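You operate a simulated robot arm through the tools that you are given. There is no shell and no other tool. Be economical: measure what you need, move in short steps, check, and stop when the job is done.

You run a simulated two-armed robot. Do the job below in one go: nothing can be reset, and whatever is moved stays where it is left.

TASK
Air-test the grey coupler and sort it into the green or red tray.
Fine: GOOD on the display: green tray; LEAK: red. Stand it in the tester's cup, shut the clamp, press the green button; vent with the blue one before opening the clamp. Set down upright: what you pick out.

It is judged by the outcome, as a careful person would: the job done as asked, and still so three seconds after it is handed in. It fails if anything else is knocked over, pushed out of place, dropped, spilled or broken.

THE ROBOT
Two 7-joint arms with fingered hands on one trunk that stands fixed in place. Base frame: the origin is at the foot of the trunk, x ahead of it, y to its left, z up; the work surface is at about z = 0.8. Units: m, rad, N and s.
The left shoulder is at [0.2, 0.135, 0.945], the right one opposite. Payload 4 kg a hand.
Tool frame (each hand has its own): the origin (TCP) lies between the finger pads and is the grasp point; the fingertips stand 0.025 m ahead of it; z points along the fingers, y is the line along which they close. Largest opening 0.088 m; the body of the gripper starts 0.029 m behind the TCP. The gripper is a hand of 4 fingers: y runs from the thumb to the fingers, the wrist lies at [-0.013, -0.106, -0.174] in the tool frame, and closing takes about 1.5 s.
Orientation is that of the tool frame in the base frame, as a unit quaternion [w, x, y, z]. With the fingers straight down and the wrist toward the robot, the tool's x, y and z point along [0, 1, 0], [1, 0, 0] and [0, 0, -1] of the base frame.

THE INTERFACE
- The arms move only by the tool drive_tool. It takes "left_commands", "right_commands" or both (then of equal length, played together; a hand with none holds still); each is one flat list of numbers, 6 for each row, row after row: the shift along the base's x, y, z in mm, then the turn, a rotation vector about the base's x, y, z in rad. In form: [dx, dy, dz, rx, ry, rz, dx, dy, dz, rx, ry, rz, ...]. A call has 1 to 8 rows; each row is the pose to reach, as a shift and turn from the pose commanded when the call began. "left_gripper" and "right_gripper" are, for a hand that has rows, the gripper command, from -1 (shut) to 1 (fully open), values between in proportion, set as the call begins (left out, the last holds). Each row takes 0.2 s and may step no farther than 0.05 m and 0.15 rad from the row before; otherwise, or with a gripper value out of range, the whole call is refused. A pose out of reach is approached as far as the arm can. The call stops where the force on the tool passes 90 N (or 10 N more than at its start, if that is more) or the arm is blocked; 0.2 s more then pass. Each finger travels about 0.153 m/s and halts on what it meets, pressing with about 26 N; the grip force reading is that of the motor and also rises with nothing between the fingers. The clock runs only during rows and for 0.2 s after the last one: add rows that repeat a pose to give the fingers time. It gives the time, the measured TCP pose, the force on the tool (base axes), the opening and the grip force at its end, in the units of the frame above (readings bear some noise), with the torque about the TCP (base axes, N m) and any sound that the robot's microphone picked up.
- Cameras (640 x 400 px; columns grow to the right, rows downward): "scene" is now at [0.143, 0.0049, 1.5518]; the picture's right is [0.06, -1.00, 0.00], its down [-0.68, -0.04, -0.74] and it looks along [0.73, 0.04, -0.68] (base axes); focal length 327 px, centre (320, 200). "left" rides on the left gripper at [-0.064, -0.083, -0.098] in its tool frame; the picture's right is [-0.62, -0.37, 0.69], its down [0.71, -0.63, 0.30] and it looks along [0.32, 0.68, 0.65] (tool axes); focal length 265 px, centre (320, 200). "right" rides on the right gripper at [0.064, -0.083, -0.098] in its tool frame; the picture's right is [-0.62, 0.37, -0.69], its down [-0.71, -0.63, 0.30] and it looks along [-0.32, 0.68, 0.65] (tool axes); focal length 265 px, centre (320, 200). There is no depth. A picture from a camera that has moved, and an enlarged one, comes with that camera's place and axes in the base frame and with its lens.
- snapshot(camera): a new picture of that camera. The clock stands still meanwhile.
- lift_body(by): slides the trunk up (or, below 0, down) by that many m; the arms and the scene camera ride with it, the base frame stays. It gives what a move gives, with no picture.
- grasp_type(shape, hand): the hand has 4 fingers and takes this shape, open, in about a second: jaw (thumb against the fingers, like two jaws); tri (thumb and two fingers); tip (a fingertip pinch); poke (one finger out to press); point (the index stretched); flat (the hand flat); cup (the hand cupped); fist (a fist). The gripper value then closes the fingers along that shape, each until it touches; the sizes above hold for jaw. It gives what a move gives, with no picture.
- aim_head(pan, tilt): turns the head with the scene camera to pan (to the left, within 1.693 rad either way) and tilt (down, from -0.506 to 1.204), counted from straight ahead of the robot. It gives what a move gives.
- enlarge(camera, box): a new picture of the part [left, top, right, bottom] of that camera's present view, enlarged. The clock stands still meanwhile.
- sign_off(): hands the job in; it is judged then, once.

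Go step by step. Nothing tells you positions but the pictures and the camera data: compare them with the known pose of the tool, close in by small moves and look again before you grip or let go. The budget is 120 turns and 86 pictures, counting those below and the enlarged ones. Unless the task says otherwise, let go and move clear before handing in, and close with one line.

The tools are called after "Request:" by a JSON object that holds its "method" and its "body". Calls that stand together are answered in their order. drive_tool: Moves the arms, as the interface text tells. Its arguments: {"type":"object","properties":{"left_commands":{"type":"array"},"left_gripper":{"type":"number"},"right_commands":{"type":"array"},"right_gripper":{"type":"number"}},"required":[]} The other tools are called the same way: lift_body (by) slides the trunk up or down; grasp_type (shape, hand) gives the hand a shape; aim_head (pan, tilt) turns the head that bears the scene camera; snapshot (camera) takes a picture; enlarge (camera, box) takes an enlarged picture of a part of a camera's view; sign_off () hands the job in.

At the start:

```text
time_s: 0.0
left_position: [0.5822, 0.2977, 1.1655]
left_tool_rot: [0.001, 0.707, 0.707, 0.0]
left_wrist_force: [-0.8, 0.1, 0.8]
left_torque: [-0.02, 0.0, 0.02]
left_opening: 0.0876
left_gripper_force: 0.1
left_shape: jaw
right_position: [0.5331, -0.118, 1.1778]
right_tool_rot: [0.0, 0.707, 0.707, 0.0]
right_wrist_force: [-1.0, -0.2, 0.4]
right_torque: [-0.03, 0.03, 0.0]
right_opening: 0.0873
right_gripper_force: 0.0
right_shape: jaw
trunk travel left (down, up): [-0.55, 0.22]
head pan, tilt: [0.059, 0.744]
```

scene: 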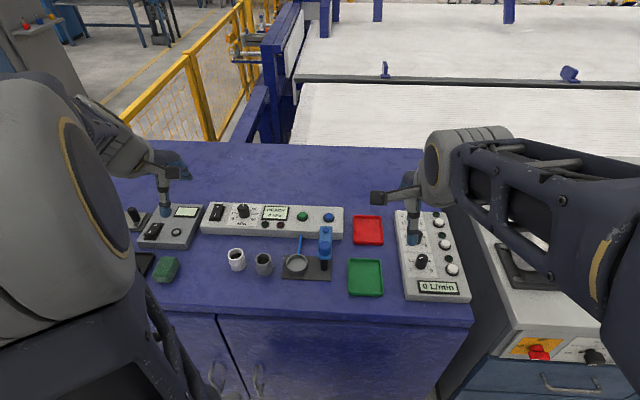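
right: 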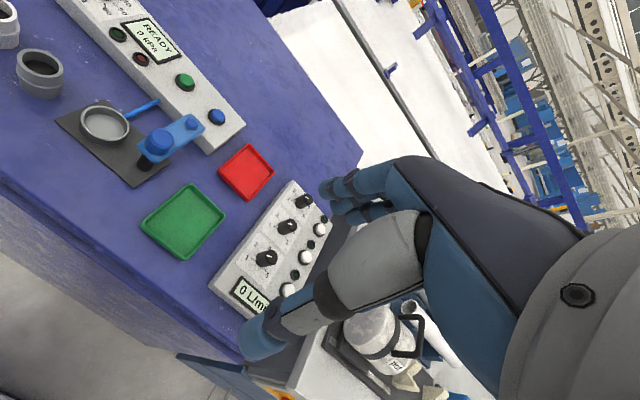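
left: 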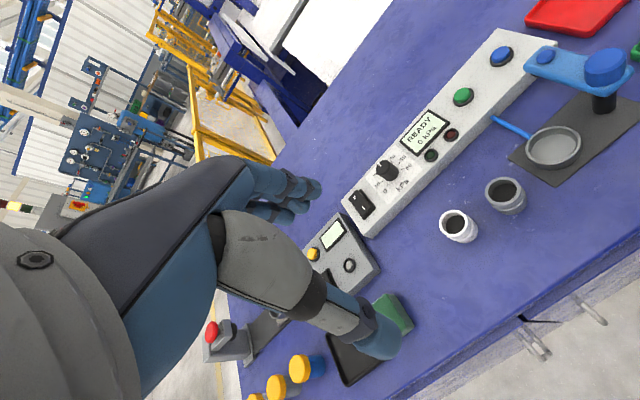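

I see the tester console with a display, green and blue buttons, the cup with a clamp, a white and a grey coupler, and both trays. I'll zoom in to measure them.

Request:
{"method": "enlarge", "body": {"camera": "scene", "box": [200, 190, 400, 315]}}

Request:
{"method": "enlarge", "body": {"camera": "left", "box": [400, 20, 640, 250]}}

Request:
{"method": "enlarge", "body": {"camera": "right", "box": [0, 0, 300, 280]}}

```text
3.20 times, centred on (300, 252) of scene
camera zoom: at [0.143, 0.0049, 1.5518], right [0.06, -1.0, 0.0], down [-0.68, -0.04, -0.74], along [0.73, 0.04, -0.68], focal length 1046 px, centre (384, 32)
```

zoom: 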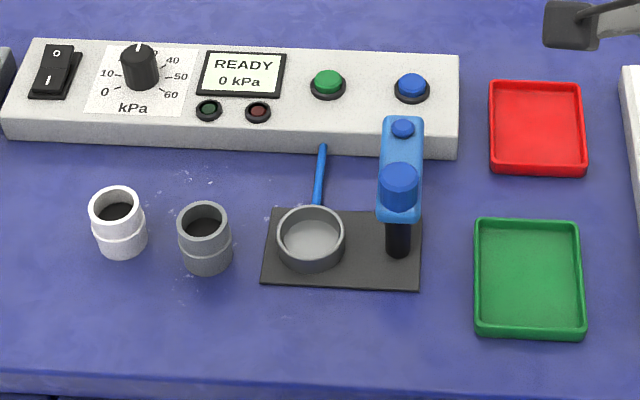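

```text
1.74 times, centred on (520, 135) of left
camera zoom: at [0.498, 0.2346, 1.2631], right [-0.37, -0.62, -0.69], down [-0.63, 0.71, -0.3], along [0.68, 0.32, -0.65], focal length 462 px, centre (-28, 313)
```

zoom: 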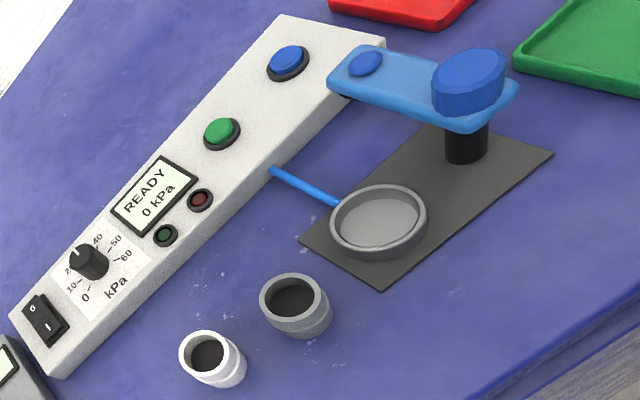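

```text
1.43 times, centred on (150, 140) of right
camera zoom: at [0.4514, -0.0547, 1.2758], right [0.37, -0.62, 0.69], down [-0.63, -0.71, -0.3], along [0.68, -0.32, -0.65], focal length 379 px, centre (563, 286)
```

zoom: 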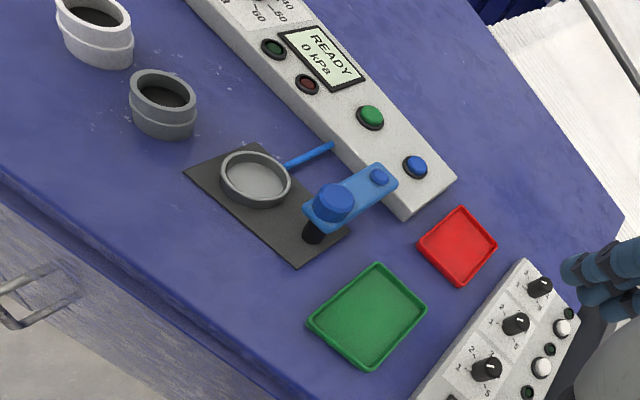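

The grey coupler is at about [0.662, 0.185] with its top near 0.846. The cup is at about [0.674, 0.097], the clamp pivot at [0.674, 0.021] and the buttons at x≈0.836. I'll bring the left hand above the grey coupler.

Request:
{"method": "drive_tool", "body": {"left_commands": [10, -15, -28, 0, 0, 0, 20, -30, -56, 0, 0, 0, 30, -45, -84, 0, 0, 0, 40, -60, -112, 0, 0, 0, 50, -75, -140, 0, 0, 0, 60, -90, -168, 0, 0, 0, 70, -102, -196, 0, 0, 0, 80, -113, -215, 0, 0, 0], "left_gripper": 1}}

Request:
{"method": "snapshot", "body": {"camera": "left"}}

Request:
{"method": "snapshot", "body": {"camera": "scene"}}

```text
time_s: 1.8
left_position: [0.6628, 0.1855, 0.9486]
left_tool_rot: [0.0, 0.707, 0.707, -0.001]
left_wrist_force: [0.2, -0.5, -0.3]
left_torque: [-0.01, 0.02, -0.02]
left_opening: 0.0877
left_gripper_force: 0.0
left_shape: jaw
right_position: [0.534, -0.1166, 1.1784]
right_tool_rot: [-0.001, 0.707, 0.707, 0.0]
right_wrist_force: [0.8, 0.5, 0.4]
right_torque: [-0.01, -0.01, 0.01]
right_opening: 0.0877
right_gripper_force: 0.1
right_shape: jaw
trunk travel left (down, up): [-0.55, 0.22]
head pan, tilt: [0.059, 0.744]
```

```text
79 pictures are left
camera left: at [0.5785, 0.1217, 1.0473], right [-0.37, -0.62, -0.69], down [-0.63, 0.71, -0.3], along [0.68, 0.33, -0.65], focal length 265 px, centre (320, 200)
```

left: 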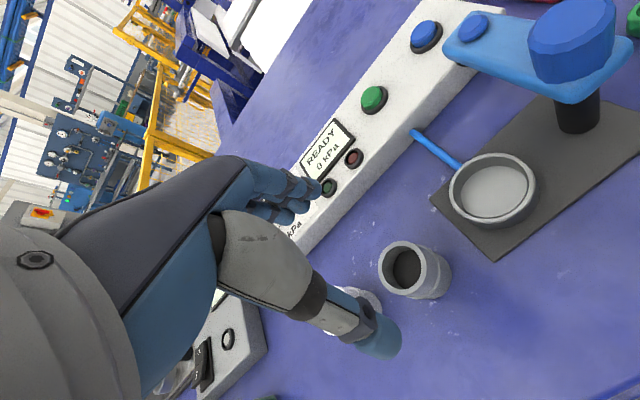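

```text
78 pictures are left
camera scene: at [0.1428, 0.0051, 1.5519], right [0.06, -1.0, 0.0], down [-0.68, -0.04, -0.74], along [0.74, 0.04, -0.68], focal length 327 px, centre (320, 200)
```

scene: 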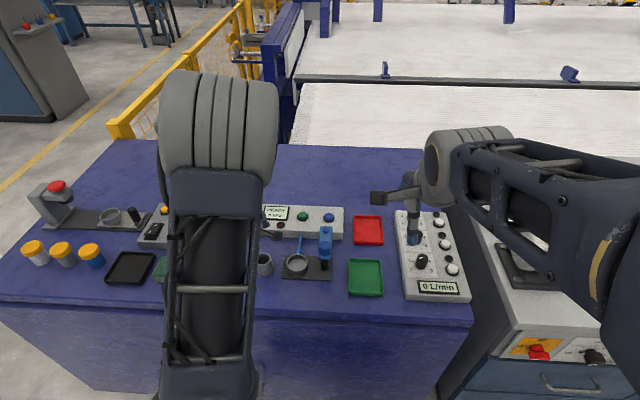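

The hand is lined up with the grey coupler at about [0.663, 0.187]. I'll come down and stop halfway to check.

Request:
{"method": "drive_tool", "body": {"left_commands": [0, 1, -25, 0, 0, 0, 0, 2, -45, 0, 0, 0, 0, 2, -65, 0, 0, 0]}}

Request:
{"method": "snapshot", "body": {"camera": "left"}}

```text
time_s: 2.6
left_position: [0.6631, 0.1869, 0.885]
left_tool_rot: [0.001, 0.708, 0.707, 0.0]
left_wrist_force: [-0.1, 0.1, -0.2]
left_torque: [-0.01, 0.02, 0.01]
left_opening: 0.0877
left_gripper_force: 0.0
left_shape: jaw
right_position: [0.534, -0.1191, 1.1782]
right_tool_rot: [-0.001, 0.707, 0.708, -0.001]
right_wrist_force: [-0.2, 0.0, 0.1]
right_torque: [0.0, -0.01, 0.0]
right_opening: 0.0875
right_gripper_force: 0.1
right_shape: jaw
trunk travel left (down, up): [-0.55, 0.22]
head pan, tilt: [0.059, 0.744]
```

```text
77 pictures are left
camera left: at [0.5781, 0.1238, 0.9823], right [-0.37, -0.62, -0.69], down [-0.63, 0.71, -0.3], along [0.68, 0.32, -0.65], focal length 265 px, centre (320, 200)
```

left: 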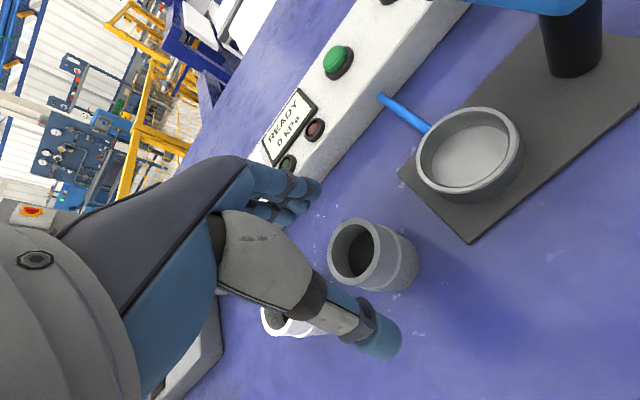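

Alignment is confirmed, so I'll go down to the grip height and close.

Request:
{"method": "drive_tool", "body": {"left_commands": [1, 1, -20, 0, 0, 0, 1, 1, -39, 0, 0, 0]}}

Request:
{"method": "drive_tool", "body": {"left_commands": [0, 0, 0, 0, 0, 0, 0, 0, 0, 0, 0, 0, 0, 0, 0, 0, 0, 0, 0, 0, 0, 0, 0, 0, 0, 0, 0, 0, 0, 0, 0, 0, 0, 0, 0, 0, 0, 0, 0, 0, 0, 0], "left_gripper": -1}}

Request:
{"method": "snapshot", "body": {"camera": "left"}}

```text
time_s: 3.2
left_position: [0.6634, 0.188, 0.8457]
left_tool_rot: [0.0, 0.707, 0.707, 0.0]
left_wrist_force: [0.3, -0.1, -0.3]
left_torque: [-0.05, -0.01, 0.0]
left_opening: 0.0879
left_gripper_force: 0.0
left_shape: jaw
right_position: [0.5348, -0.1172, 1.1786]
right_tool_rot: [-0.001, 0.708, 0.706, -0.001]
right_wrist_force: [-0.5, 0.1, 0.9]
right_torque: [0.05, -0.07, 0.02]
right_opening: 0.0877
right_gripper_force: 0.0
right_shape: jaw
trunk travel left (down, up): [-0.55, 0.22]
head pan, tilt: [0.059, 0.744]
```

```text
time_s: 4.8
left_position: [0.6637, 0.1877, 0.8447]
left_tool_rot: [0.001, 0.707, 0.707, 0.0]
left_wrist_force: [0.8, -0.2, -1.2]
left_torque: [-0.01, 0.01, 0.01]
left_opening: 0.0342
left_gripper_force: 26.2
left_shape: jaw
right_position: [0.5331, -0.1178, 1.1762]
right_tool_rot: [0.0, 0.707, 0.707, 0.0]
right_wrist_force: [-0.3, -0.3, -0.1]
right_torque: [-0.01, 0.02, 0.0]
right_opening: 0.0874
right_gripper_force: 0.1
right_shape: jaw
trunk travel left (down, up): [-0.55, 0.22]
head pan, tilt: [0.059, 0.744]
```

```text
76 pictures are left
camera left: at [0.579, 0.1242, 0.9438], right [-0.37, -0.62, -0.69], down [-0.63, 0.71, -0.3], along [0.68, 0.32, -0.65], focal length 265 px, centre (320, 200)
```

left: 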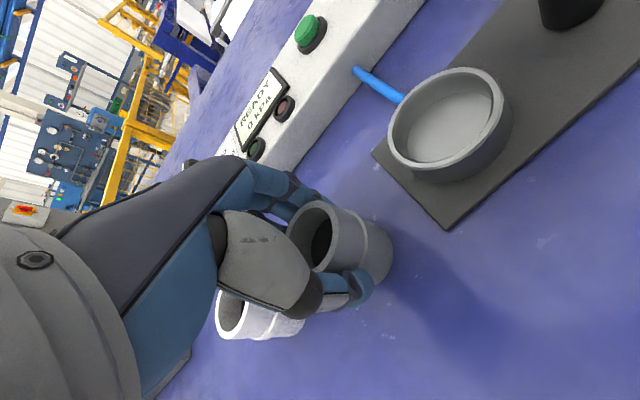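

The coupler is gripped. I'll lift it, move it over the cup and check.

Request:
{"method": "drive_tool", "body": {"left_commands": [0, 0, 20, 0, 0, 0, 0, 0, 45, 0, 0, 0, 3, -30, 50, 0, 0, 0, 6, -60, 50, 0, 0, 0, 9, -90, 50, 0, 0, 0, 9, -90, 50, 0, 0, 0]}}

Request:
{"method": "snapshot", "body": {"camera": "left"}}

Request:
{"method": "enlarge", "body": {"camera": "scene", "box": [220, 190, 400, 315]}}

Request:
{"method": "snapshot", "body": {"camera": "right"}}

```text
time_s: 5.6
left_position: [0.6652, 0.1713, 0.8964]
left_tool_rot: [0.001, 0.704, 0.71, 0.002]
left_wrist_force: [0.4, 0.2, -0.3]
left_torque: [0.0, 0.01, 0.0]
left_opening: 0.0342
left_gripper_force: 26.7
left_shape: jaw
right_position: [0.5318, -0.1278, 1.1742]
right_tool_rot: [0.003, 0.708, 0.706, -0.01]
right_wrist_force: [0.4, -0.9, -0.5]
right_torque: [0.02, 0.01, 0.02]
right_opening: 0.0876
right_gripper_force: 0.2
right_shape: jaw
trunk travel left (down, up): [-0.55, 0.22]
head pan, tilt: [0.059, 0.744]
stopped in row 3 (right hand): the force on the tool passed its limit at 120 N (the readings are from after the stop); the commanded pose is now the measured one
```

```text
75 pictures are left
camera left: at [0.5817, 0.1064, 0.9946], right [-0.36, -0.62, -0.69], down [-0.64, 0.71, -0.31], along [0.68, 0.33, -0.65], focal length 265 px, centre (320, 200)
```

left: 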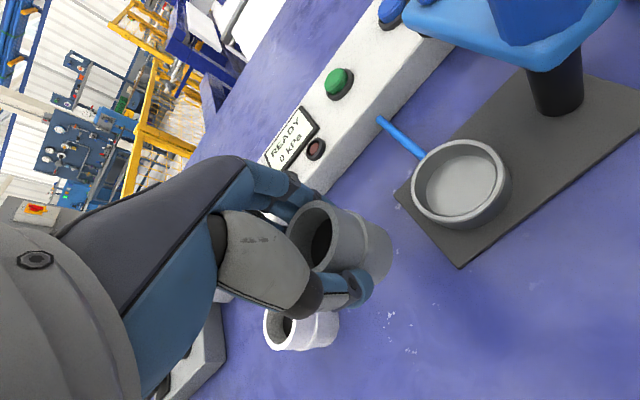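

```text
3.20 times, centred on (310, 252) of scene
camera zoom: at [0.1431, 0.0049, 1.5518], right [0.06, -1.0, 0.0], down [-0.68, -0.04, -0.74], along [0.73, 0.04, -0.68], focal length 1046 px, centre (352, 32)
```

zoom: 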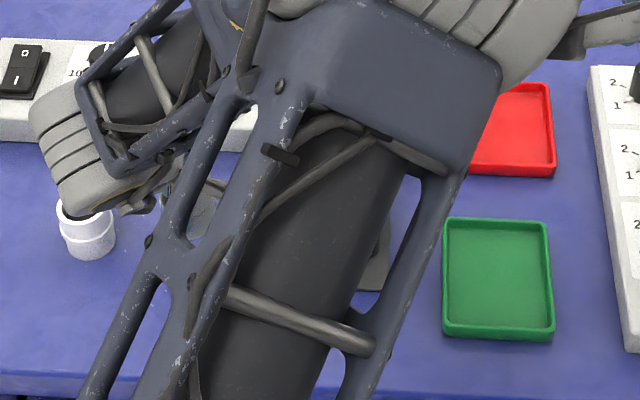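

```text
73 pictures are left
camera right: at [0.4502, -0.0621, 1.272], right [0.37, -0.61, 0.7], down [-0.64, -0.72, -0.28], along [0.68, -0.34, -0.66], focal length 265 px, centre (320, 200)
```

right: 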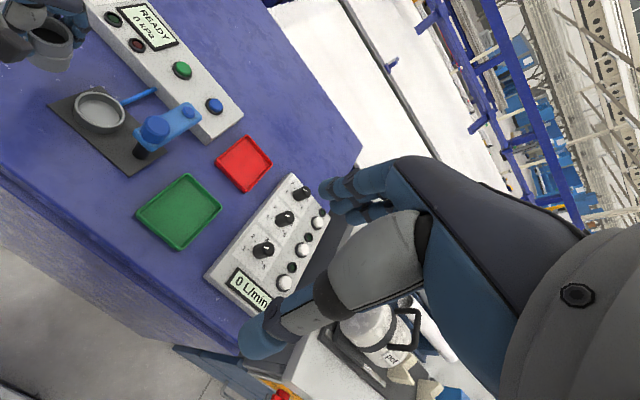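

The left arm's upper part touched the right arm. I'll back the left hand off slightly and move the right arm well out to its own side.

Request:
{"method": "drive_tool", "body": {"left_commands": [0, 10, 5, 0, 0, 0, 0, 15, 5, 0, 0, 0, 0, 15, 5, 0, 0, 0, 0, 15, 5, 0, 0, 0, 0, 15, 5, 0, 0, 0, 0, 15, 5, 0, 0, 0, 0, 15, 5, 0, 0, 0], "right_commands": [0, -40, 0, 0, 0, 0, 0, -80, 0, 0, 0, 0, 0, -120, 0, 0, 0, 0, 0, -160, 0, 0, 0, 0, 0, -200, 0, 0, 0, 0, 0, -240, 0, 0, 0, 0, 0, -270, 0, 0, 0, 0]}}

Request:
{"method": "snapshot", "body": {"camera": "scene"}}

```text
time_s: 7.2
left_position: [0.6667, 0.186, 0.9015]
left_tool_rot: [0.002, 0.703, 0.711, 0.002]
left_wrist_force: [0.1, 0.0, -0.9]
left_torque: [-0.01, 0.0, -0.03]
left_opening: 0.0342
left_gripper_force: 26.0
left_shape: jaw
right_position: [0.53, -0.3994, 1.1742]
right_tool_rot: [0.003, 0.709, 0.706, -0.009]
right_wrist_force: [-0.4, -0.5, 0.4]
right_torque: [0.01, -0.01, 0.0]
right_opening: 0.0879
right_gripper_force: 0.1
right_shape: jaw
trunk travel left (down, up): [-0.55, 0.22]
head pan, tilt: [0.059, 0.744]
```

```text
72 pictures are left
camera scene: at [0.1428, 0.005, 1.5519], right [0.06, -1.0, 0.0], down [-0.68, -0.04, -0.74], along [0.74, 0.04, -0.68], focal length 327 px, centre (320, 200)
```

scene: 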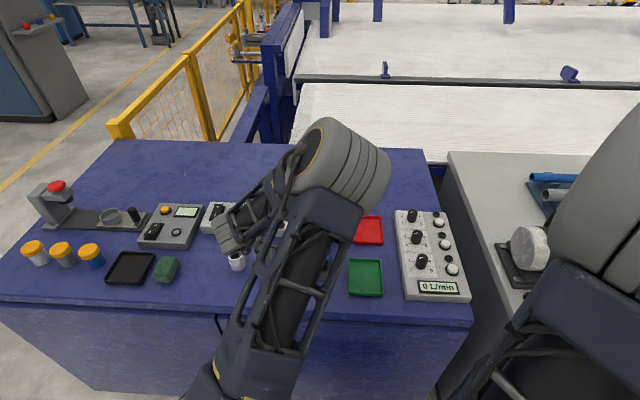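

The right arm is clear. I'll move the coupler over the cup.

Request:
{"method": "drive_tool", "body": {"left_commands": [1, -20, 0, 0, 0, 0, 3, -45, 0, 0, 0, 0, 4, -70, 0, 0, 0, 0, 5, -88, 0, 0, 0, 0, 5, -88, 0, 0, 0, 0]}}

Request:
{"method": "snapshot", "body": {"camera": "left"}}

Request:
{"method": "snapshot", "body": {"camera": "scene"}}

Request:
{"method": "snapshot", "body": {"camera": "right"}}

```text
time_s: 8.4
left_position: [0.6712, 0.0985, 0.9025]
left_tool_rot: [0.002, 0.703, 0.712, 0.0]
left_wrist_force: [0.8, -0.4, -0.9]
left_torque: [-0.04, 0.04, -0.02]
left_opening: 0.0345
left_gripper_force: 26.4
left_shape: jaw
right_position: [0.5312, -0.3978, 1.1726]
right_tool_rot: [0.003, 0.709, 0.705, -0.01]
right_wrist_force: [0.1, 0.2, -0.1]
right_torque: [0.01, -0.02, -0.03]
right_opening: 0.0878
right_gripper_force: 0.0
right_shape: jaw
trunk travel left (down, up): [-0.55, 0.22]
head pan, tilt: [0.059, 0.744]
```

```text
71 pictures are left
camera left: at [0.5867, 0.0334, 1.0], right [-0.36, -0.62, -0.69], down [-0.64, 0.71, -0.31], along [0.68, 0.33, -0.65], focal length 265 px, centre (320, 200)
```

left: 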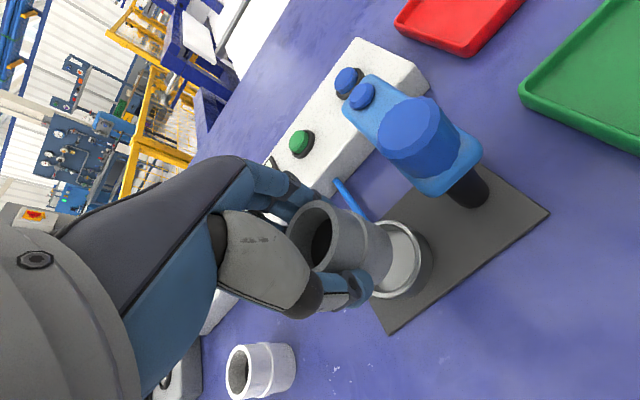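

```text
70 pictures are left
camera scene: at [0.1431, 0.0049, 1.5518], right [0.06, -1.0, 0.0], down [-0.68, -0.04, -0.74], along [0.73, 0.04, -0.68], focal length 327 px, centre (320, 200)
```

scene: 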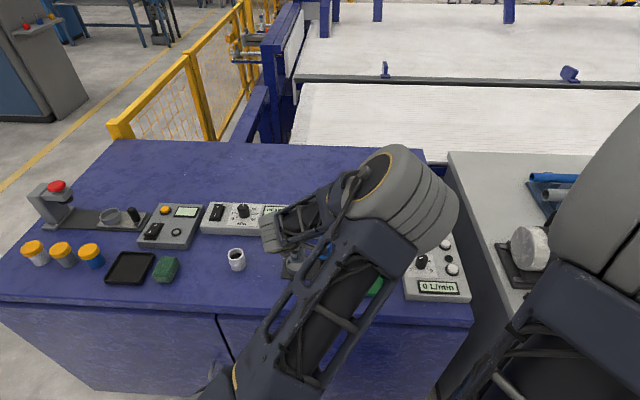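

```text
69 pictures are left
camera right: at [0.4498, -0.3322, 1.271], right [0.37, -0.61, 0.7], down [-0.64, -0.72, -0.29], along [0.68, -0.34, -0.66], focal length 265 px, centre (320, 200)
```

right: 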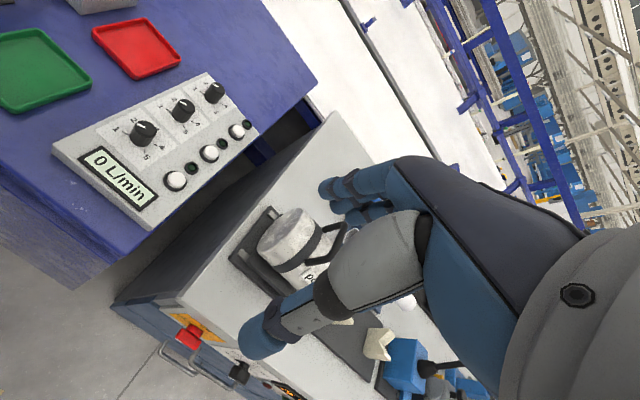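

The coupler is nearly centred over the cup. I'll correct by about 2 mm and lower it to rim height, then look.

Request:
{"method": "drive_tool", "body": {"left_commands": [2, 1.5, -10, 0, 0, 0, 2, 1.5, -25, 0, 0, 0, 2, 1.5, -34, 0, 0, 0, 2, 1.5, -34, 0, 0, 0]}}

Request:
{"method": "enlarge", "body": {"camera": "left", "box": [250, 130, 490, 350]}}

```text
time_s: 9.4
left_position: [0.6739, 0.0998, 0.8686]
left_tool_rot: [0.002, 0.703, 0.711, 0.001]
left_wrist_force: [-0.9, 0.3, 5.1]
left_torque: [0.01, 0.1, 0.02]
left_opening: 0.0346
left_gripper_force: 26.5
left_shape: jaw
right_position: [0.5301, -0.3978, 1.174]
right_tool_rot: [0.003, 0.709, 0.706, -0.01]
right_wrist_force: [-1.0, 0.9, 0.2]
right_torque: [0.01, 0.0, 0.02]
right_opening: 0.0879
right_gripper_force: 0.0
right_shape: jaw
trunk travel left (down, up): [-0.55, 0.22]
head pan, tilt: [0.059, 0.744]
```

```text
1.82 times, centred on (370, 240) of left
camera zoom: at [0.5895, 0.035, 0.9662], right [-0.36, -0.62, -0.69], down [-0.64, 0.71, -0.31], along [0.68, 0.33, -0.65], focal length 483 px, centre (229, 127)
```

zoom: 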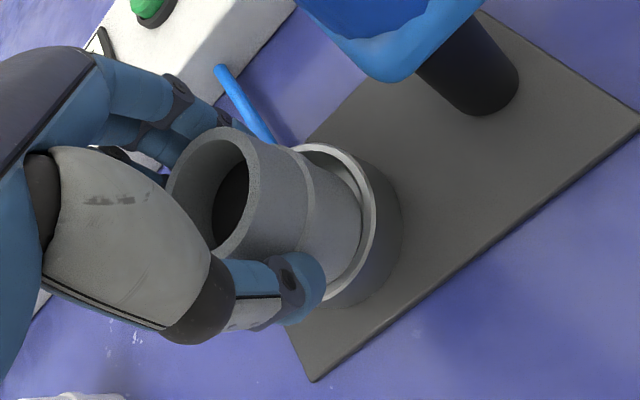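

There is light contact at the rim, so it's slightly off-centre. I'll zoom in to see which way.

Request:
{"method": "enlarge", "body": {"camera": "left", "box": [335, 175, 415, 255]}}

Request:
{"method": "enlarge", "body": {"camera": "scene", "box": [260, 220, 340, 290]}}

```text
5.00 times, centred on (375, 215) of left
camera zoom: at [0.5895, 0.035, 0.9662], right [-0.36, -0.62, -0.69], down [-0.64, 0.71, -0.31], along [0.68, 0.33, -0.65], focal length 1327 px, centre (45, 125)
```

zoom: 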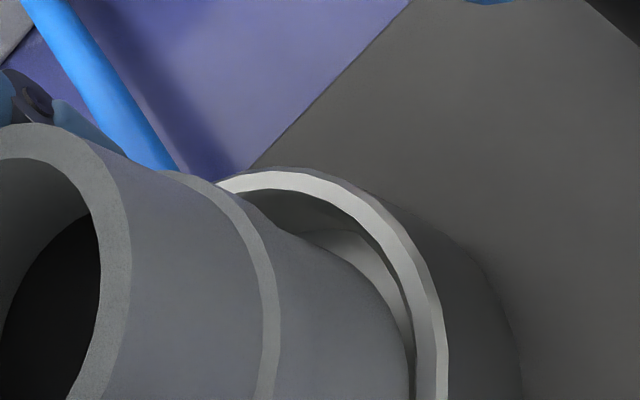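

```text
5.71 times, centred on (300, 255) of scene
camera zoom: at [0.1429, 0.0048, 1.5519], right [0.06, -1.0, 0.0], down [-0.68, -0.04, -0.74], along [0.74, 0.04, -0.68], focal length 1868 px, centre (434, -114)
```

zoom: 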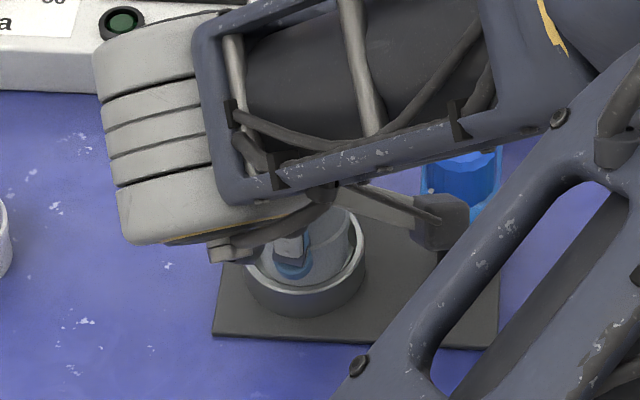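

The gap is all on the −y side, so I'll lift a little, shift −y by 2 mm and lower again.

Request:
{"method": "drive_tool", "body": {"left_commands": [0, 0, 4, 0, 0, 0, 0, -2.5, 4, 0, 0, 0, 0, -2.5, 0, 0, 0, 0, 0, -2.5, -5, 0, 0, 0, 0, -2.5, -5, 0, 0, 0]}}

Request:
{"method": "enlarge", "body": {"camera": "left", "box": [290, 150, 450, 310]}}

Request:
{"method": "enlarge", "body": {"camera": "scene", "box": [260, 220, 340, 290]}}

```text
time_s: 10.6
left_position: [0.6738, 0.0983, 0.8639]
left_tool_rot: [0.002, 0.703, 0.711, 0.003]
left_wrist_force: [0.9, 4.6, 24.7]
left_torque: [0.04, 0.34, 0.06]
left_opening: 0.0375
left_gripper_force: 25.9
left_shape: jaw
right_position: [0.5305, -0.397, 1.1731]
right_tool_rot: [0.003, 0.709, 0.706, -0.011]
right_wrist_force: [0.5, 0.0, -0.3]
right_torque: [0.0, 0.02, 0.0]
right_opening: 0.0877
right_gripper_force: 0.0
right_shape: jaw
trunk travel left (down, up): [-0.55, 0.22]
head pan, tilt: [0.059, 0.744]
```

```text
2.50 times, centred on (370, 230) of left
camera zoom: at [0.5892, 0.0326, 0.9619], right [-0.35, -0.63, -0.7], down [-0.64, 0.71, -0.31], along [0.68, 0.33, -0.65], focal length 664 px, centre (195, 125)
```

zoom: 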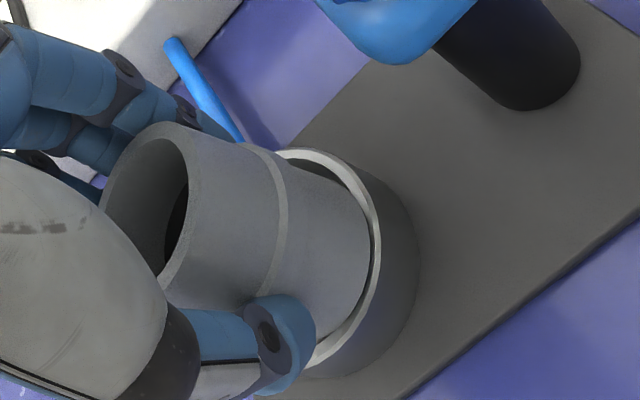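

```text
5.71 times, centred on (300, 255) of scene
camera zoom: at [0.1425, 0.0049, 1.5522], right [0.06, -1.0, 0.0], down [-0.68, -0.04, -0.74], along [0.74, 0.04, -0.68], focal length 1868 px, centre (434, -114)
```

zoom: 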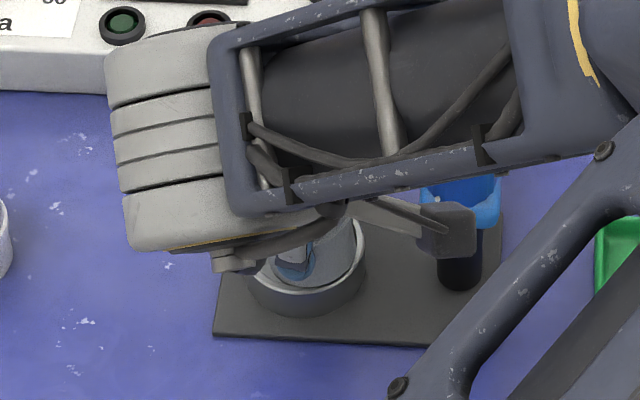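

Now the gap is on the near side, which suggests the coupler is too far toward +x. I'll lift, shift −x by 2 mm and lower.

Request:
{"method": "drive_tool", "body": {"left_commands": [0, 0, 8, 0, 0, 0, -2, 0, 8, 0, 0, 0, -2, 0, 3, 0, 0, 0, -2, 0, 0, 0, 0, 0, -2, 0, 0, 0, 0, 0]}}

Request:
{"method": "enlarge", "body": {"camera": "left", "box": [290, 150, 450, 310]}}

Request:
{"method": "enlarge", "body": {"camera": "scene", "box": [280, 240, 320, 275]}}

```text
time_s: 11.8
left_position: [0.6733, 0.0975, 0.8631]
left_tool_rot: [0.003, 0.703, 0.712, 0.002]
left_wrist_force: [2.4, 1.4, 22.8]
left_torque: [-0.02, 0.13, 0.02]
left_opening: 0.0376
left_gripper_force: 26.3
left_shape: jaw
right_position: [0.5304, -0.3964, 1.1735]
right_tool_rot: [0.003, 0.709, 0.706, -0.01]
right_wrist_force: [-0.3, -0.2, -0.5]
right_torque: [0.0, -0.02, 0.01]
right_opening: 0.0878
right_gripper_force: 0.0
right_shape: jaw
trunk travel left (down, up): [-0.55, 0.22]
head pan, tilt: [0.059, 0.744]
```

```text
2.50 times, centred on (370, 230) of left
camera zoom: at [0.5874, 0.0321, 0.9619], right [-0.36, -0.63, -0.69], down [-0.64, 0.71, -0.31], along [0.68, 0.33, -0.65], focal length 664 px, centre (195, 125)
```

zoom: 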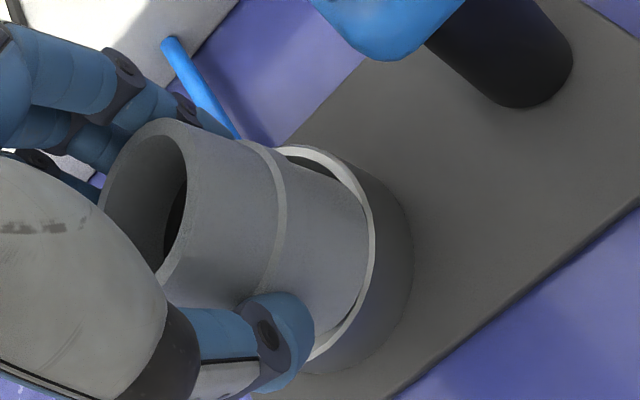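

```text
11.43 times, centred on (300, 258) of scene
camera zoom: at [0.1426, 0.0048, 1.5521], right [0.06, -1.0, 0.0], down [-0.68, -0.04, -0.74], along [0.74, 0.04, -0.68], focal length 3736 px, centre (549, -457)
```

zoom: 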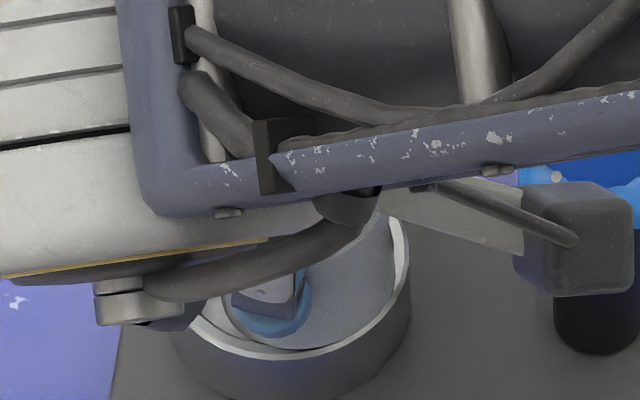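

Pushing seems to make the coupler slide in the fingers. I'll lift clear and measure carefully.

Request:
{"method": "drive_tool", "body": {"left_commands": [0, 0, 15, 0, 0, 0, 0, 0, 35, 0, 0, 0, 0, 0, 35, 0, 0, 0]}}

Request:
{"method": "enlarge", "body": {"camera": "left", "box": [280, 150, 480, 330]}}

Request:
{"method": "enlarge", "body": {"camera": "scene", "box": [260, 220, 340, 290]}}

```text
time_s: 12.6
left_position: [0.671, 0.0964, 0.8973]
left_tool_rot: [0.0, 0.703, 0.711, 0.001]
left_wrist_force: [0.1, 0.8, 0.0]
left_torque: [0.0, 0.0, 0.0]
left_opening: 0.0357
left_gripper_force: 25.9
left_shape: jaw
right_position: [0.5307, -0.3966, 1.1727]
right_tool_rot: [0.002, 0.709, 0.706, -0.01]
right_wrist_force: [-0.4, 0.3, 0.0]
right_torque: [-0.02, -0.05, 0.03]
right_opening: 0.0875
right_gripper_force: 0.1
right_shape: jaw
trunk travel left (down, up): [-0.55, 0.22]
head pan, tilt: [0.059, 0.744]
```

```text
2.22 times, centred on (380, 240) of left
camera zoom: at [0.5871, 0.0316, 0.9949], right [-0.36, -0.62, -0.69], down [-0.64, 0.71, -0.31], along [0.68, 0.33, -0.65], focal length 590 px, centre (187, 111)
```

zoom: 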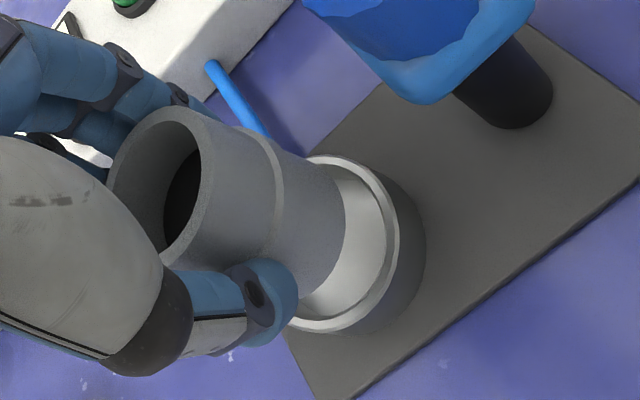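

```text
5.71 times, centred on (300, 255) of scene
camera zoom: at [0.1431, 0.0048, 1.5518], right [0.06, -1.0, 0.0], down [-0.68, -0.04, -0.74], along [0.73, 0.04, -0.68], focal length 1868 px, centre (434, -114)
```

zoom: 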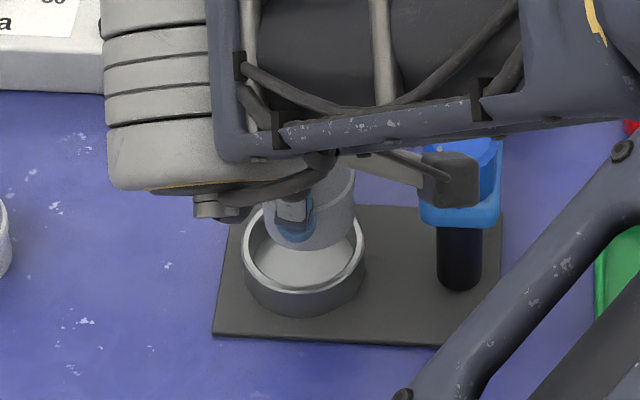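

I'll zoom in tightly on the coupler bottom and cup rim from the scene camera for a precise relative measurement.

Request:
{"method": "enlarge", "body": {"camera": "scene", "box": [285, 244, 329, 274]}}

Request:
{"method": "enlarge", "body": {"camera": "left", "box": [340, 190, 440, 290]}}

```text
13.33 times, centred on (307, 259) of scene
camera zoom: at [0.1431, 0.0048, 1.5518], right [0.06, -1.0, 0.0], down [-0.68, -0.04, -0.74], along [0.73, 0.04, -0.68], focal length 4359 px, centre (493, -587)
```

zoom: 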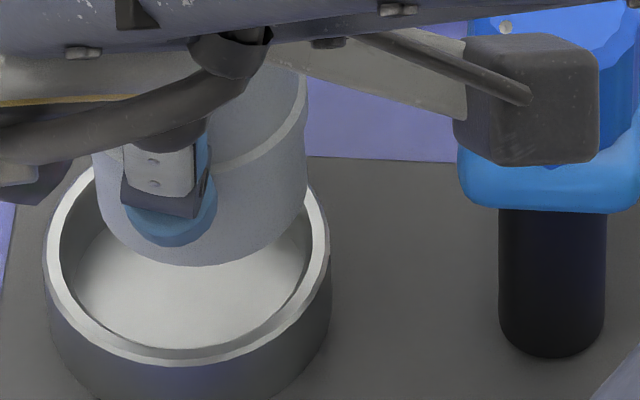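

```text
4.00 times, centred on (390, 240) of left
camera zoom: at [0.5871, 0.0316, 0.9949], right [-0.36, -0.62, -0.69], down [-0.64, 0.71, -0.31], along [0.68, 0.33, -0.65], focal length 1062 px, centre (40, 40)
```

zoom: 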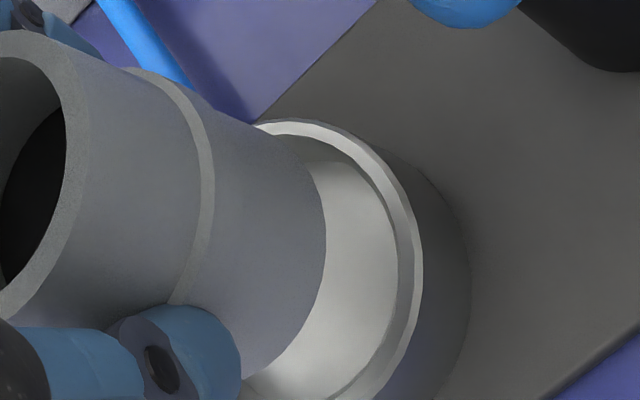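

The measurements put the coupler's bottom about 6 mm short in x and 4 mm short in y of the cup centre. I'll shift it and lower gently.

Request:
{"method": "drive_tool", "body": {"left_commands": [5.5, 4, 0, 0, 0, 0, 5.5, 4, -15, 0, 0, 0, 5.5, 4, -24, 0, 0, 0, 5.5, 4, -24, 0, 0, 0]}}

Request:
{"method": "enlarge", "body": {"camera": "scene", "box": [285, 244, 329, 274]}}

Request:
{"method": "enlarge", "body": {"camera": "left", "box": [320, 180, 440, 300]}}

```text
time_s: 13.6
left_position: [0.6764, 0.0992, 0.8727]
left_tool_rot: [0.002, 0.703, 0.711, 0.001]
left_wrist_force: [0.5, 0.6, -0.7]
left_torque: [-0.01, 0.0, 0.01]
left_opening: 0.0355
left_gripper_force: 26.0
left_shape: jaw
right_position: [0.5307, -0.3982, 1.1735]
right_tool_rot: [0.003, 0.708, 0.706, -0.009]
right_wrist_force: [0.6, 0.1, -0.3]
right_torque: [0.02, 0.01, -0.01]
right_opening: 0.0879
right_gripper_force: 0.0
right_shape: jaw
trunk travel left (down, up): [-0.55, 0.22]
head pan, tilt: [0.059, 0.744]
```

```text
13.33 times, centred on (307, 259) of scene
camera zoom: at [0.1431, 0.0048, 1.5518], right [0.06, -1.0, 0.0], down [-0.68, -0.04, -0.74], along [0.73, 0.04, -0.68], focal length 4359 px, centre (493, -587)
```

zoom: 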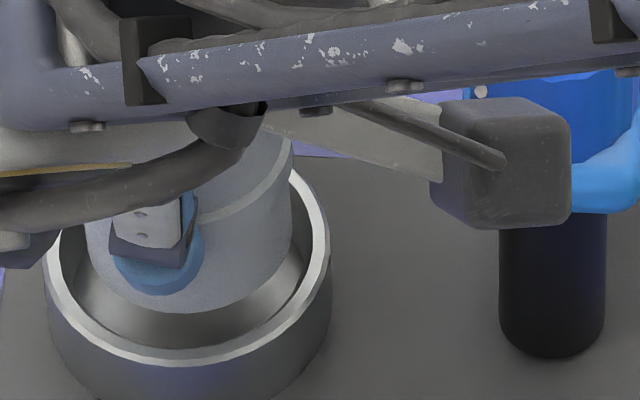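

```text
3.33 times, centred on (380, 240) of left
camera zoom: at [0.5926, 0.036, 0.9712], right [-0.36, -0.62, -0.69], down [-0.64, 0.71, -0.31], along [0.68, 0.33, -0.65], focal length 885 px, centre (120, 67)
```

zoom: 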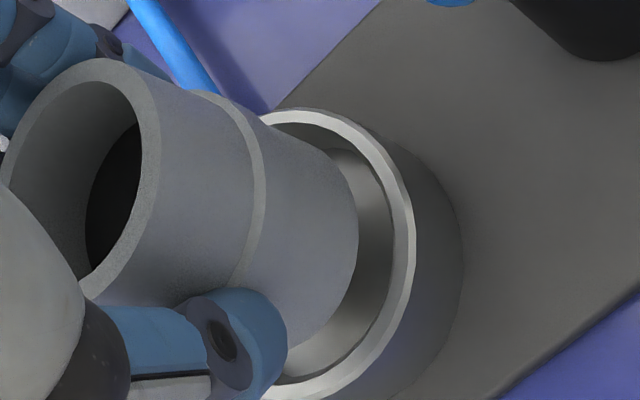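

The coupler is now centred over the cup in both directions. I'll lower it until it touches the floor.

Request:
{"method": "drive_tool", "body": {"left_commands": [0, 0, -6, 0, 0, 0, 0, 0, -12, 0, 0, 0, 0, 0, -17, 0, 0, 0, 0, 0, -17, 0, 0, 0]}}

Request:
{"method": "enlarge", "body": {"camera": "scene", "box": [285, 244, 329, 274]}}

Request:
{"method": "enlarge", "body": {"camera": "left", "box": [300, 160, 440, 300]}}

```text
time_s: 14.6
left_position: [0.6755, 0.1011, 0.8569]
left_tool_rot: [0.001, 0.704, 0.711, 0.001]
left_wrist_force: [0.4, -0.8, -0.3]
left_torque: [0.03, 0.01, 0.0]
left_opening: 0.0355
left_gripper_force: 26.3
left_shape: jaw
right_position: [0.5316, -0.3978, 1.1714]
right_tool_rot: [0.004, 0.708, 0.706, -0.009]
right_wrist_force: [0.2, -0.8, -0.2]
right_torque: [0.01, 0.02, 0.01]
right_opening: 0.0881
right_gripper_force: 0.1
right_shape: jaw
trunk travel left (down, up): [-0.55, 0.22]
head pan, tilt: [0.059, 0.744]
```

```text
13.33 times, centred on (307, 259) of scene
camera zoom: at [0.1431, 0.0048, 1.5518], right [0.06, -1.0, 0.0], down [-0.68, -0.04, -0.74], along [0.73, 0.04, -0.68], focal length 4359 px, centre (493, -587)
```

zoom: 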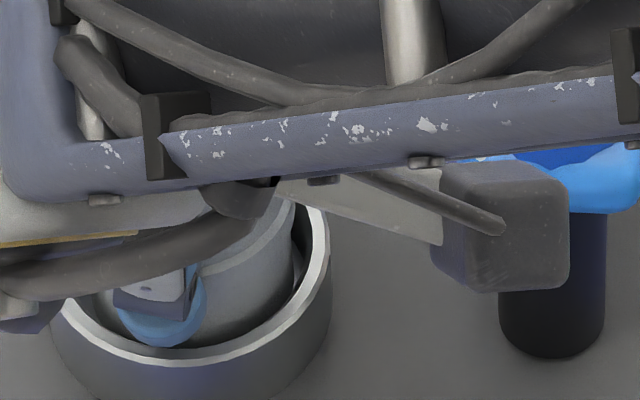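

```text
2.86 times, centred on (370, 230) of left
camera zoom: at [0.5926, 0.0361, 0.9544], right [-0.36, -0.62, -0.69], down [-0.64, 0.71, -0.31], along [0.68, 0.33, -0.65], focal length 758 px, centre (177, 114)
```

zoom: 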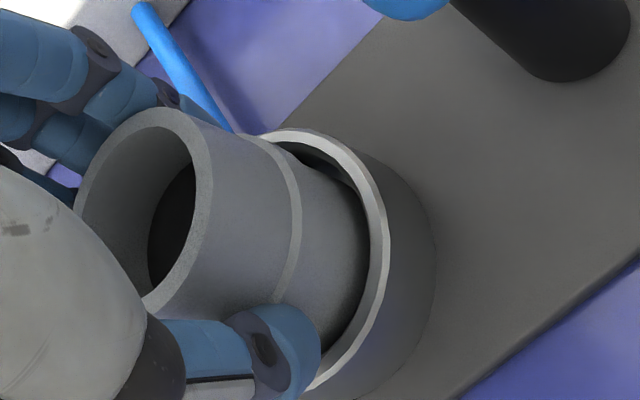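

It's inside the rim without force. I'll lower it a few more millimetres until I feel the floor.

Request:
{"method": "drive_tool", "body": {"left_commands": [0, 0, -3, 0, 0, 0, 0, 0, -3, 0, 0, 0]}}

Request:
{"method": "drive_tool", "body": {"left_commands": [0, 0, -3, 0, 0, 0, 0, 0, -3, 0, 0, 0]}}

Request:
{"method": "enlarge", "body": {"camera": "left", "box": [300, 160, 440, 300]}}

```text
time_s: 15.2
left_position: [0.6761, 0.1, 0.852]
left_tool_rot: [0.002, 0.704, 0.71, 0.001]
left_wrist_force: [0.2, -0.2, 0.4]
left_torque: [-0.03, 0.0, 0.01]
left_opening: 0.0354
left_gripper_force: 26.3
left_shape: jaw
right_position: [0.5317, -0.3989, 1.1722]
right_tool_rot: [0.002, 0.708, 0.707, -0.01]
right_wrist_force: [-0.4, -0.3, 0.8]
right_torque: [-0.04, 0.03, 0.02]
right_opening: 0.0877
right_gripper_force: 0.0
right_shape: jaw
trunk travel left (down, up): [-0.55, 0.22]
head pan, tilt: [0.059, 0.744]
```

```text
time_s: 15.8
left_position: [0.677, 0.1007, 0.8525]
left_tool_rot: [0.003, 0.703, 0.711, 0.001]
left_wrist_force: [-2.8, -1.3, 11.6]
left_torque: [-0.02, -0.15, 0.0]
left_opening: 0.0356
left_gripper_force: 26.4
left_shape: jaw
right_position: [0.5313, -0.3972, 1.1741]
right_tool_rot: [0.001, 0.709, 0.705, -0.009]
right_wrist_force: [-0.4, 0.6, -0.1]
right_torque: [0.0, -0.03, -0.01]
right_opening: 0.0876
right_gripper_force: 0.1
right_shape: jaw
trunk travel left (down, up): [-0.55, 0.22]
head pan, tilt: [0.059, 0.744]
```

```text
2.86 times, centred on (370, 230) of left
camera zoom: at [0.5927, 0.0361, 0.9493], right [-0.36, -0.62, -0.69], down [-0.64, 0.71, -0.31], along [0.68, 0.33, -0.65], focal length 758 px, centre (177, 114)
```

zoom: 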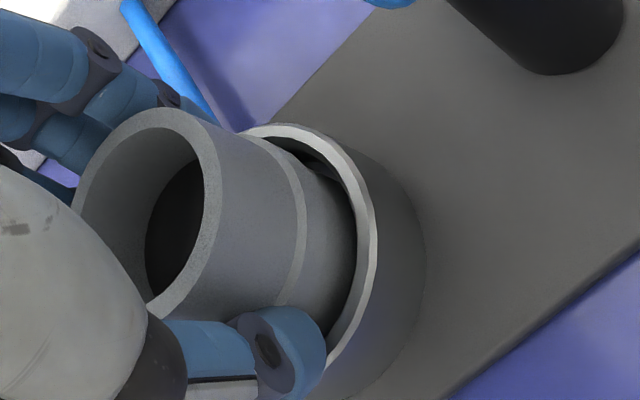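

It has made contact with about 12 N. I'll ease up 1 mm and release.

Request:
{"method": "drive_tool", "body": {"left_commands": [0, 0, 1, 0, 0, 0, 0, 0, 1, 0, 0, 0, 0, 0, 1, 0, 0, 0, 0, 0, 1, 0, 0, 0], "left_gripper": 0.2}}

Request:
{"method": "enlarge", "body": {"camera": "left", "box": [280, 150, 440, 310]}}

```text
time_s: 16.8
left_position: [0.6768, 0.1016, 0.8514]
left_tool_rot: [0.003, 0.703, 0.711, 0.0]
left_wrist_force: [-0.3, -0.3, -0.4]
left_torque: [0.01, -0.01, 0.03]
left_opening: 0.0524
left_gripper_force: 0.1
left_shape: jaw
right_position: [0.5318, -0.3977, 1.1736]
right_tool_rot: [0.002, 0.708, 0.706, -0.009]
right_wrist_force: [-0.3, 0.3, 0.4]
right_torque: [0.0, 0.02, -0.01]
right_opening: 0.0874
right_gripper_force: 0.0
right_shape: jaw
trunk travel left (down, up): [-0.55, 0.22]
head pan, tilt: [0.059, 0.744]
```

```text
2.50 times, centred on (360, 230) of left
camera zoom: at [0.5926, 0.0363, 0.9494], right [-0.36, -0.62, -0.69], down [-0.64, 0.71, -0.31], along [0.68, 0.33, -0.65], focal length 664 px, centre (220, 125)
```

zoom: 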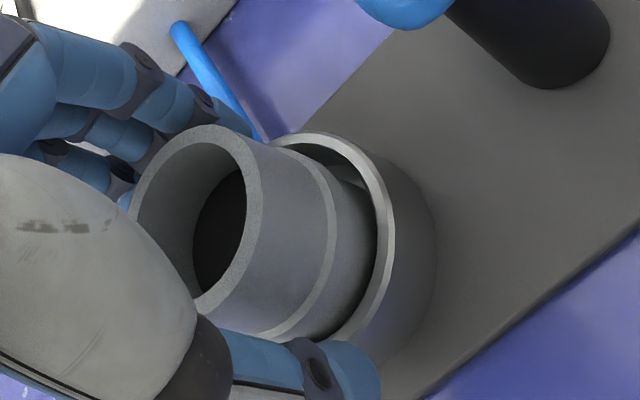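

The coupler sits in the cup. I'll open fully and rise clear.

Request:
{"method": "drive_tool", "body": {"left_commands": [0, 0, 0, 0, 0, 0, 0, 0, 0, 0, 0, 0, 0, 0, 10, 0, 0, 0, 0, 0, 40, 0, 0, 0, 0, 10, 80, 0, 0, 0, 0, 40, 110, 0, 0, 0, 0, 80, 110, 0, 0, 0], "left_gripper": 1}}

Request:
{"method": "snapshot", "body": {"camera": "left"}}

Request:
{"method": "enlarge", "body": {"camera": "scene", "box": [260, 200, 360, 290]}}

```text
time_s: 18.4
left_position: [0.6747, 0.1819, 0.9626]
left_tool_rot: [0.002, 0.704, 0.71, 0.001]
left_wrist_force: [-0.4, 0.0, -0.5]
left_torque: [0.06, 0.01, -0.01]
left_opening: 0.0879
left_gripper_force: 0.1
left_shape: jaw
right_position: [0.5302, -0.3979, 1.1733]
right_tool_rot: [0.002, 0.709, 0.706, -0.01]
right_wrist_force: [0.1, -0.4, 0.2]
right_torque: [-0.01, -0.02, 0.03]
right_opening: 0.0877
right_gripper_force: 0.1
right_shape: jaw
trunk travel left (down, up): [-0.55, 0.22]
head pan, tilt: [0.059, 0.744]
```

```text
51 pictures are left
camera left: at [0.5912, 0.1167, 1.0592], right [-0.36, -0.62, -0.69], down [-0.64, 0.71, -0.31], along [0.68, 0.33, -0.65], focal length 265 px, centre (320, 200)
```

left: 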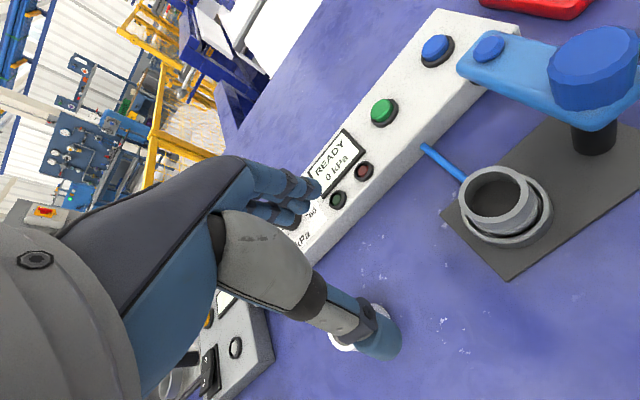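

```text
4.44 times, centred on (310, 245) of scene
camera zoom: at [0.143, 0.0044, 1.5518], right [0.06, -1.0, 0.0], down [-0.68, -0.04, -0.74], along [0.73, 0.04, -0.68], focal length 1453 px, centre (364, 0)
```

zoom: 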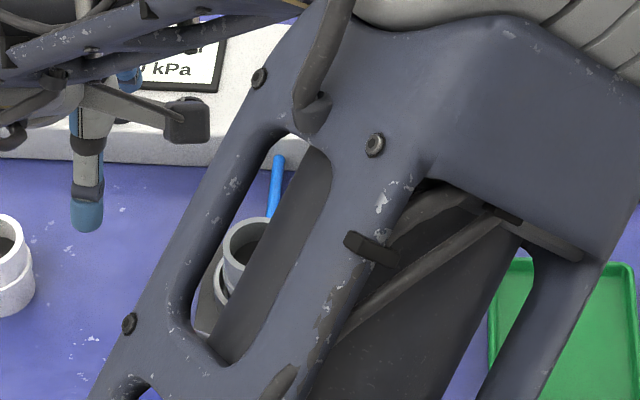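

The coupler is standing in the cup. I'll pull the left arm away so I can inspect it.

Request:
{"method": "drive_tool", "body": {"left_commands": [-10, 25, 25, 0, 0, 0, -20, 50, 50, 0, 0, 0, -35, 75, 75, 0, 0, 0, -50, 100, 100, 0, 0, 0, -65, 125, 125, 0, 0, 0, -80, 150, 150, 0, 0, 0, -90, 175, 175, 0, 0, 0]}}

Request:
{"method": "enlarge", "body": {"camera": "scene", "box": [260, 200, 360, 290]}}

```text
time_s: 20.0
left_position: [0.5857, 0.3551, 1.1376]
left_tool_rot: [0.001, 0.704, 0.71, 0.002]
left_wrist_force: [0.3, 0.8, -0.3]
left_torque: [0.01, 0.0, 0.0]
left_opening: 0.0879
left_gripper_force: 0.1
left_shape: jaw
right_position: [0.5314, -0.3976, 1.1732]
right_tool_rot: [0.003, 0.708, 0.706, -0.01]
right_wrist_force: [0.3, -0.2, 0.6]
right_torque: [0.02, 0.01, 0.01]
right_opening: 0.0876
right_gripper_force: 0.2
right_shape: jaw
trunk travel left (down, up): [-0.55, 0.22]
head pan, tilt: [0.059, 0.744]
```

```text
4.44 times, centred on (310, 245) of scene
camera zoom: at [0.1432, 0.0047, 1.5518], right [0.06, -1.0, 0.0], down [-0.68, -0.04, -0.74], along [0.73, 0.04, -0.68], focal length 1453 px, centre (364, 0)
```

zoom: 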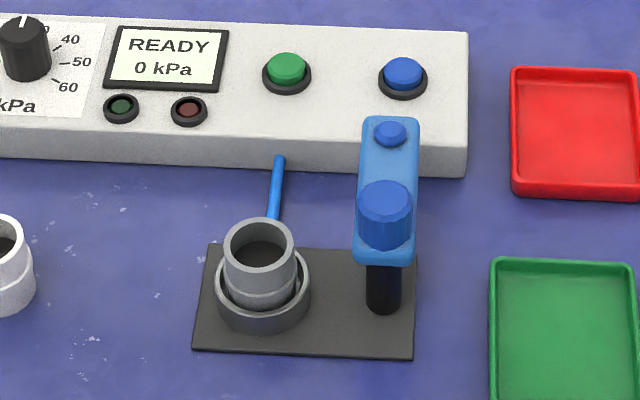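

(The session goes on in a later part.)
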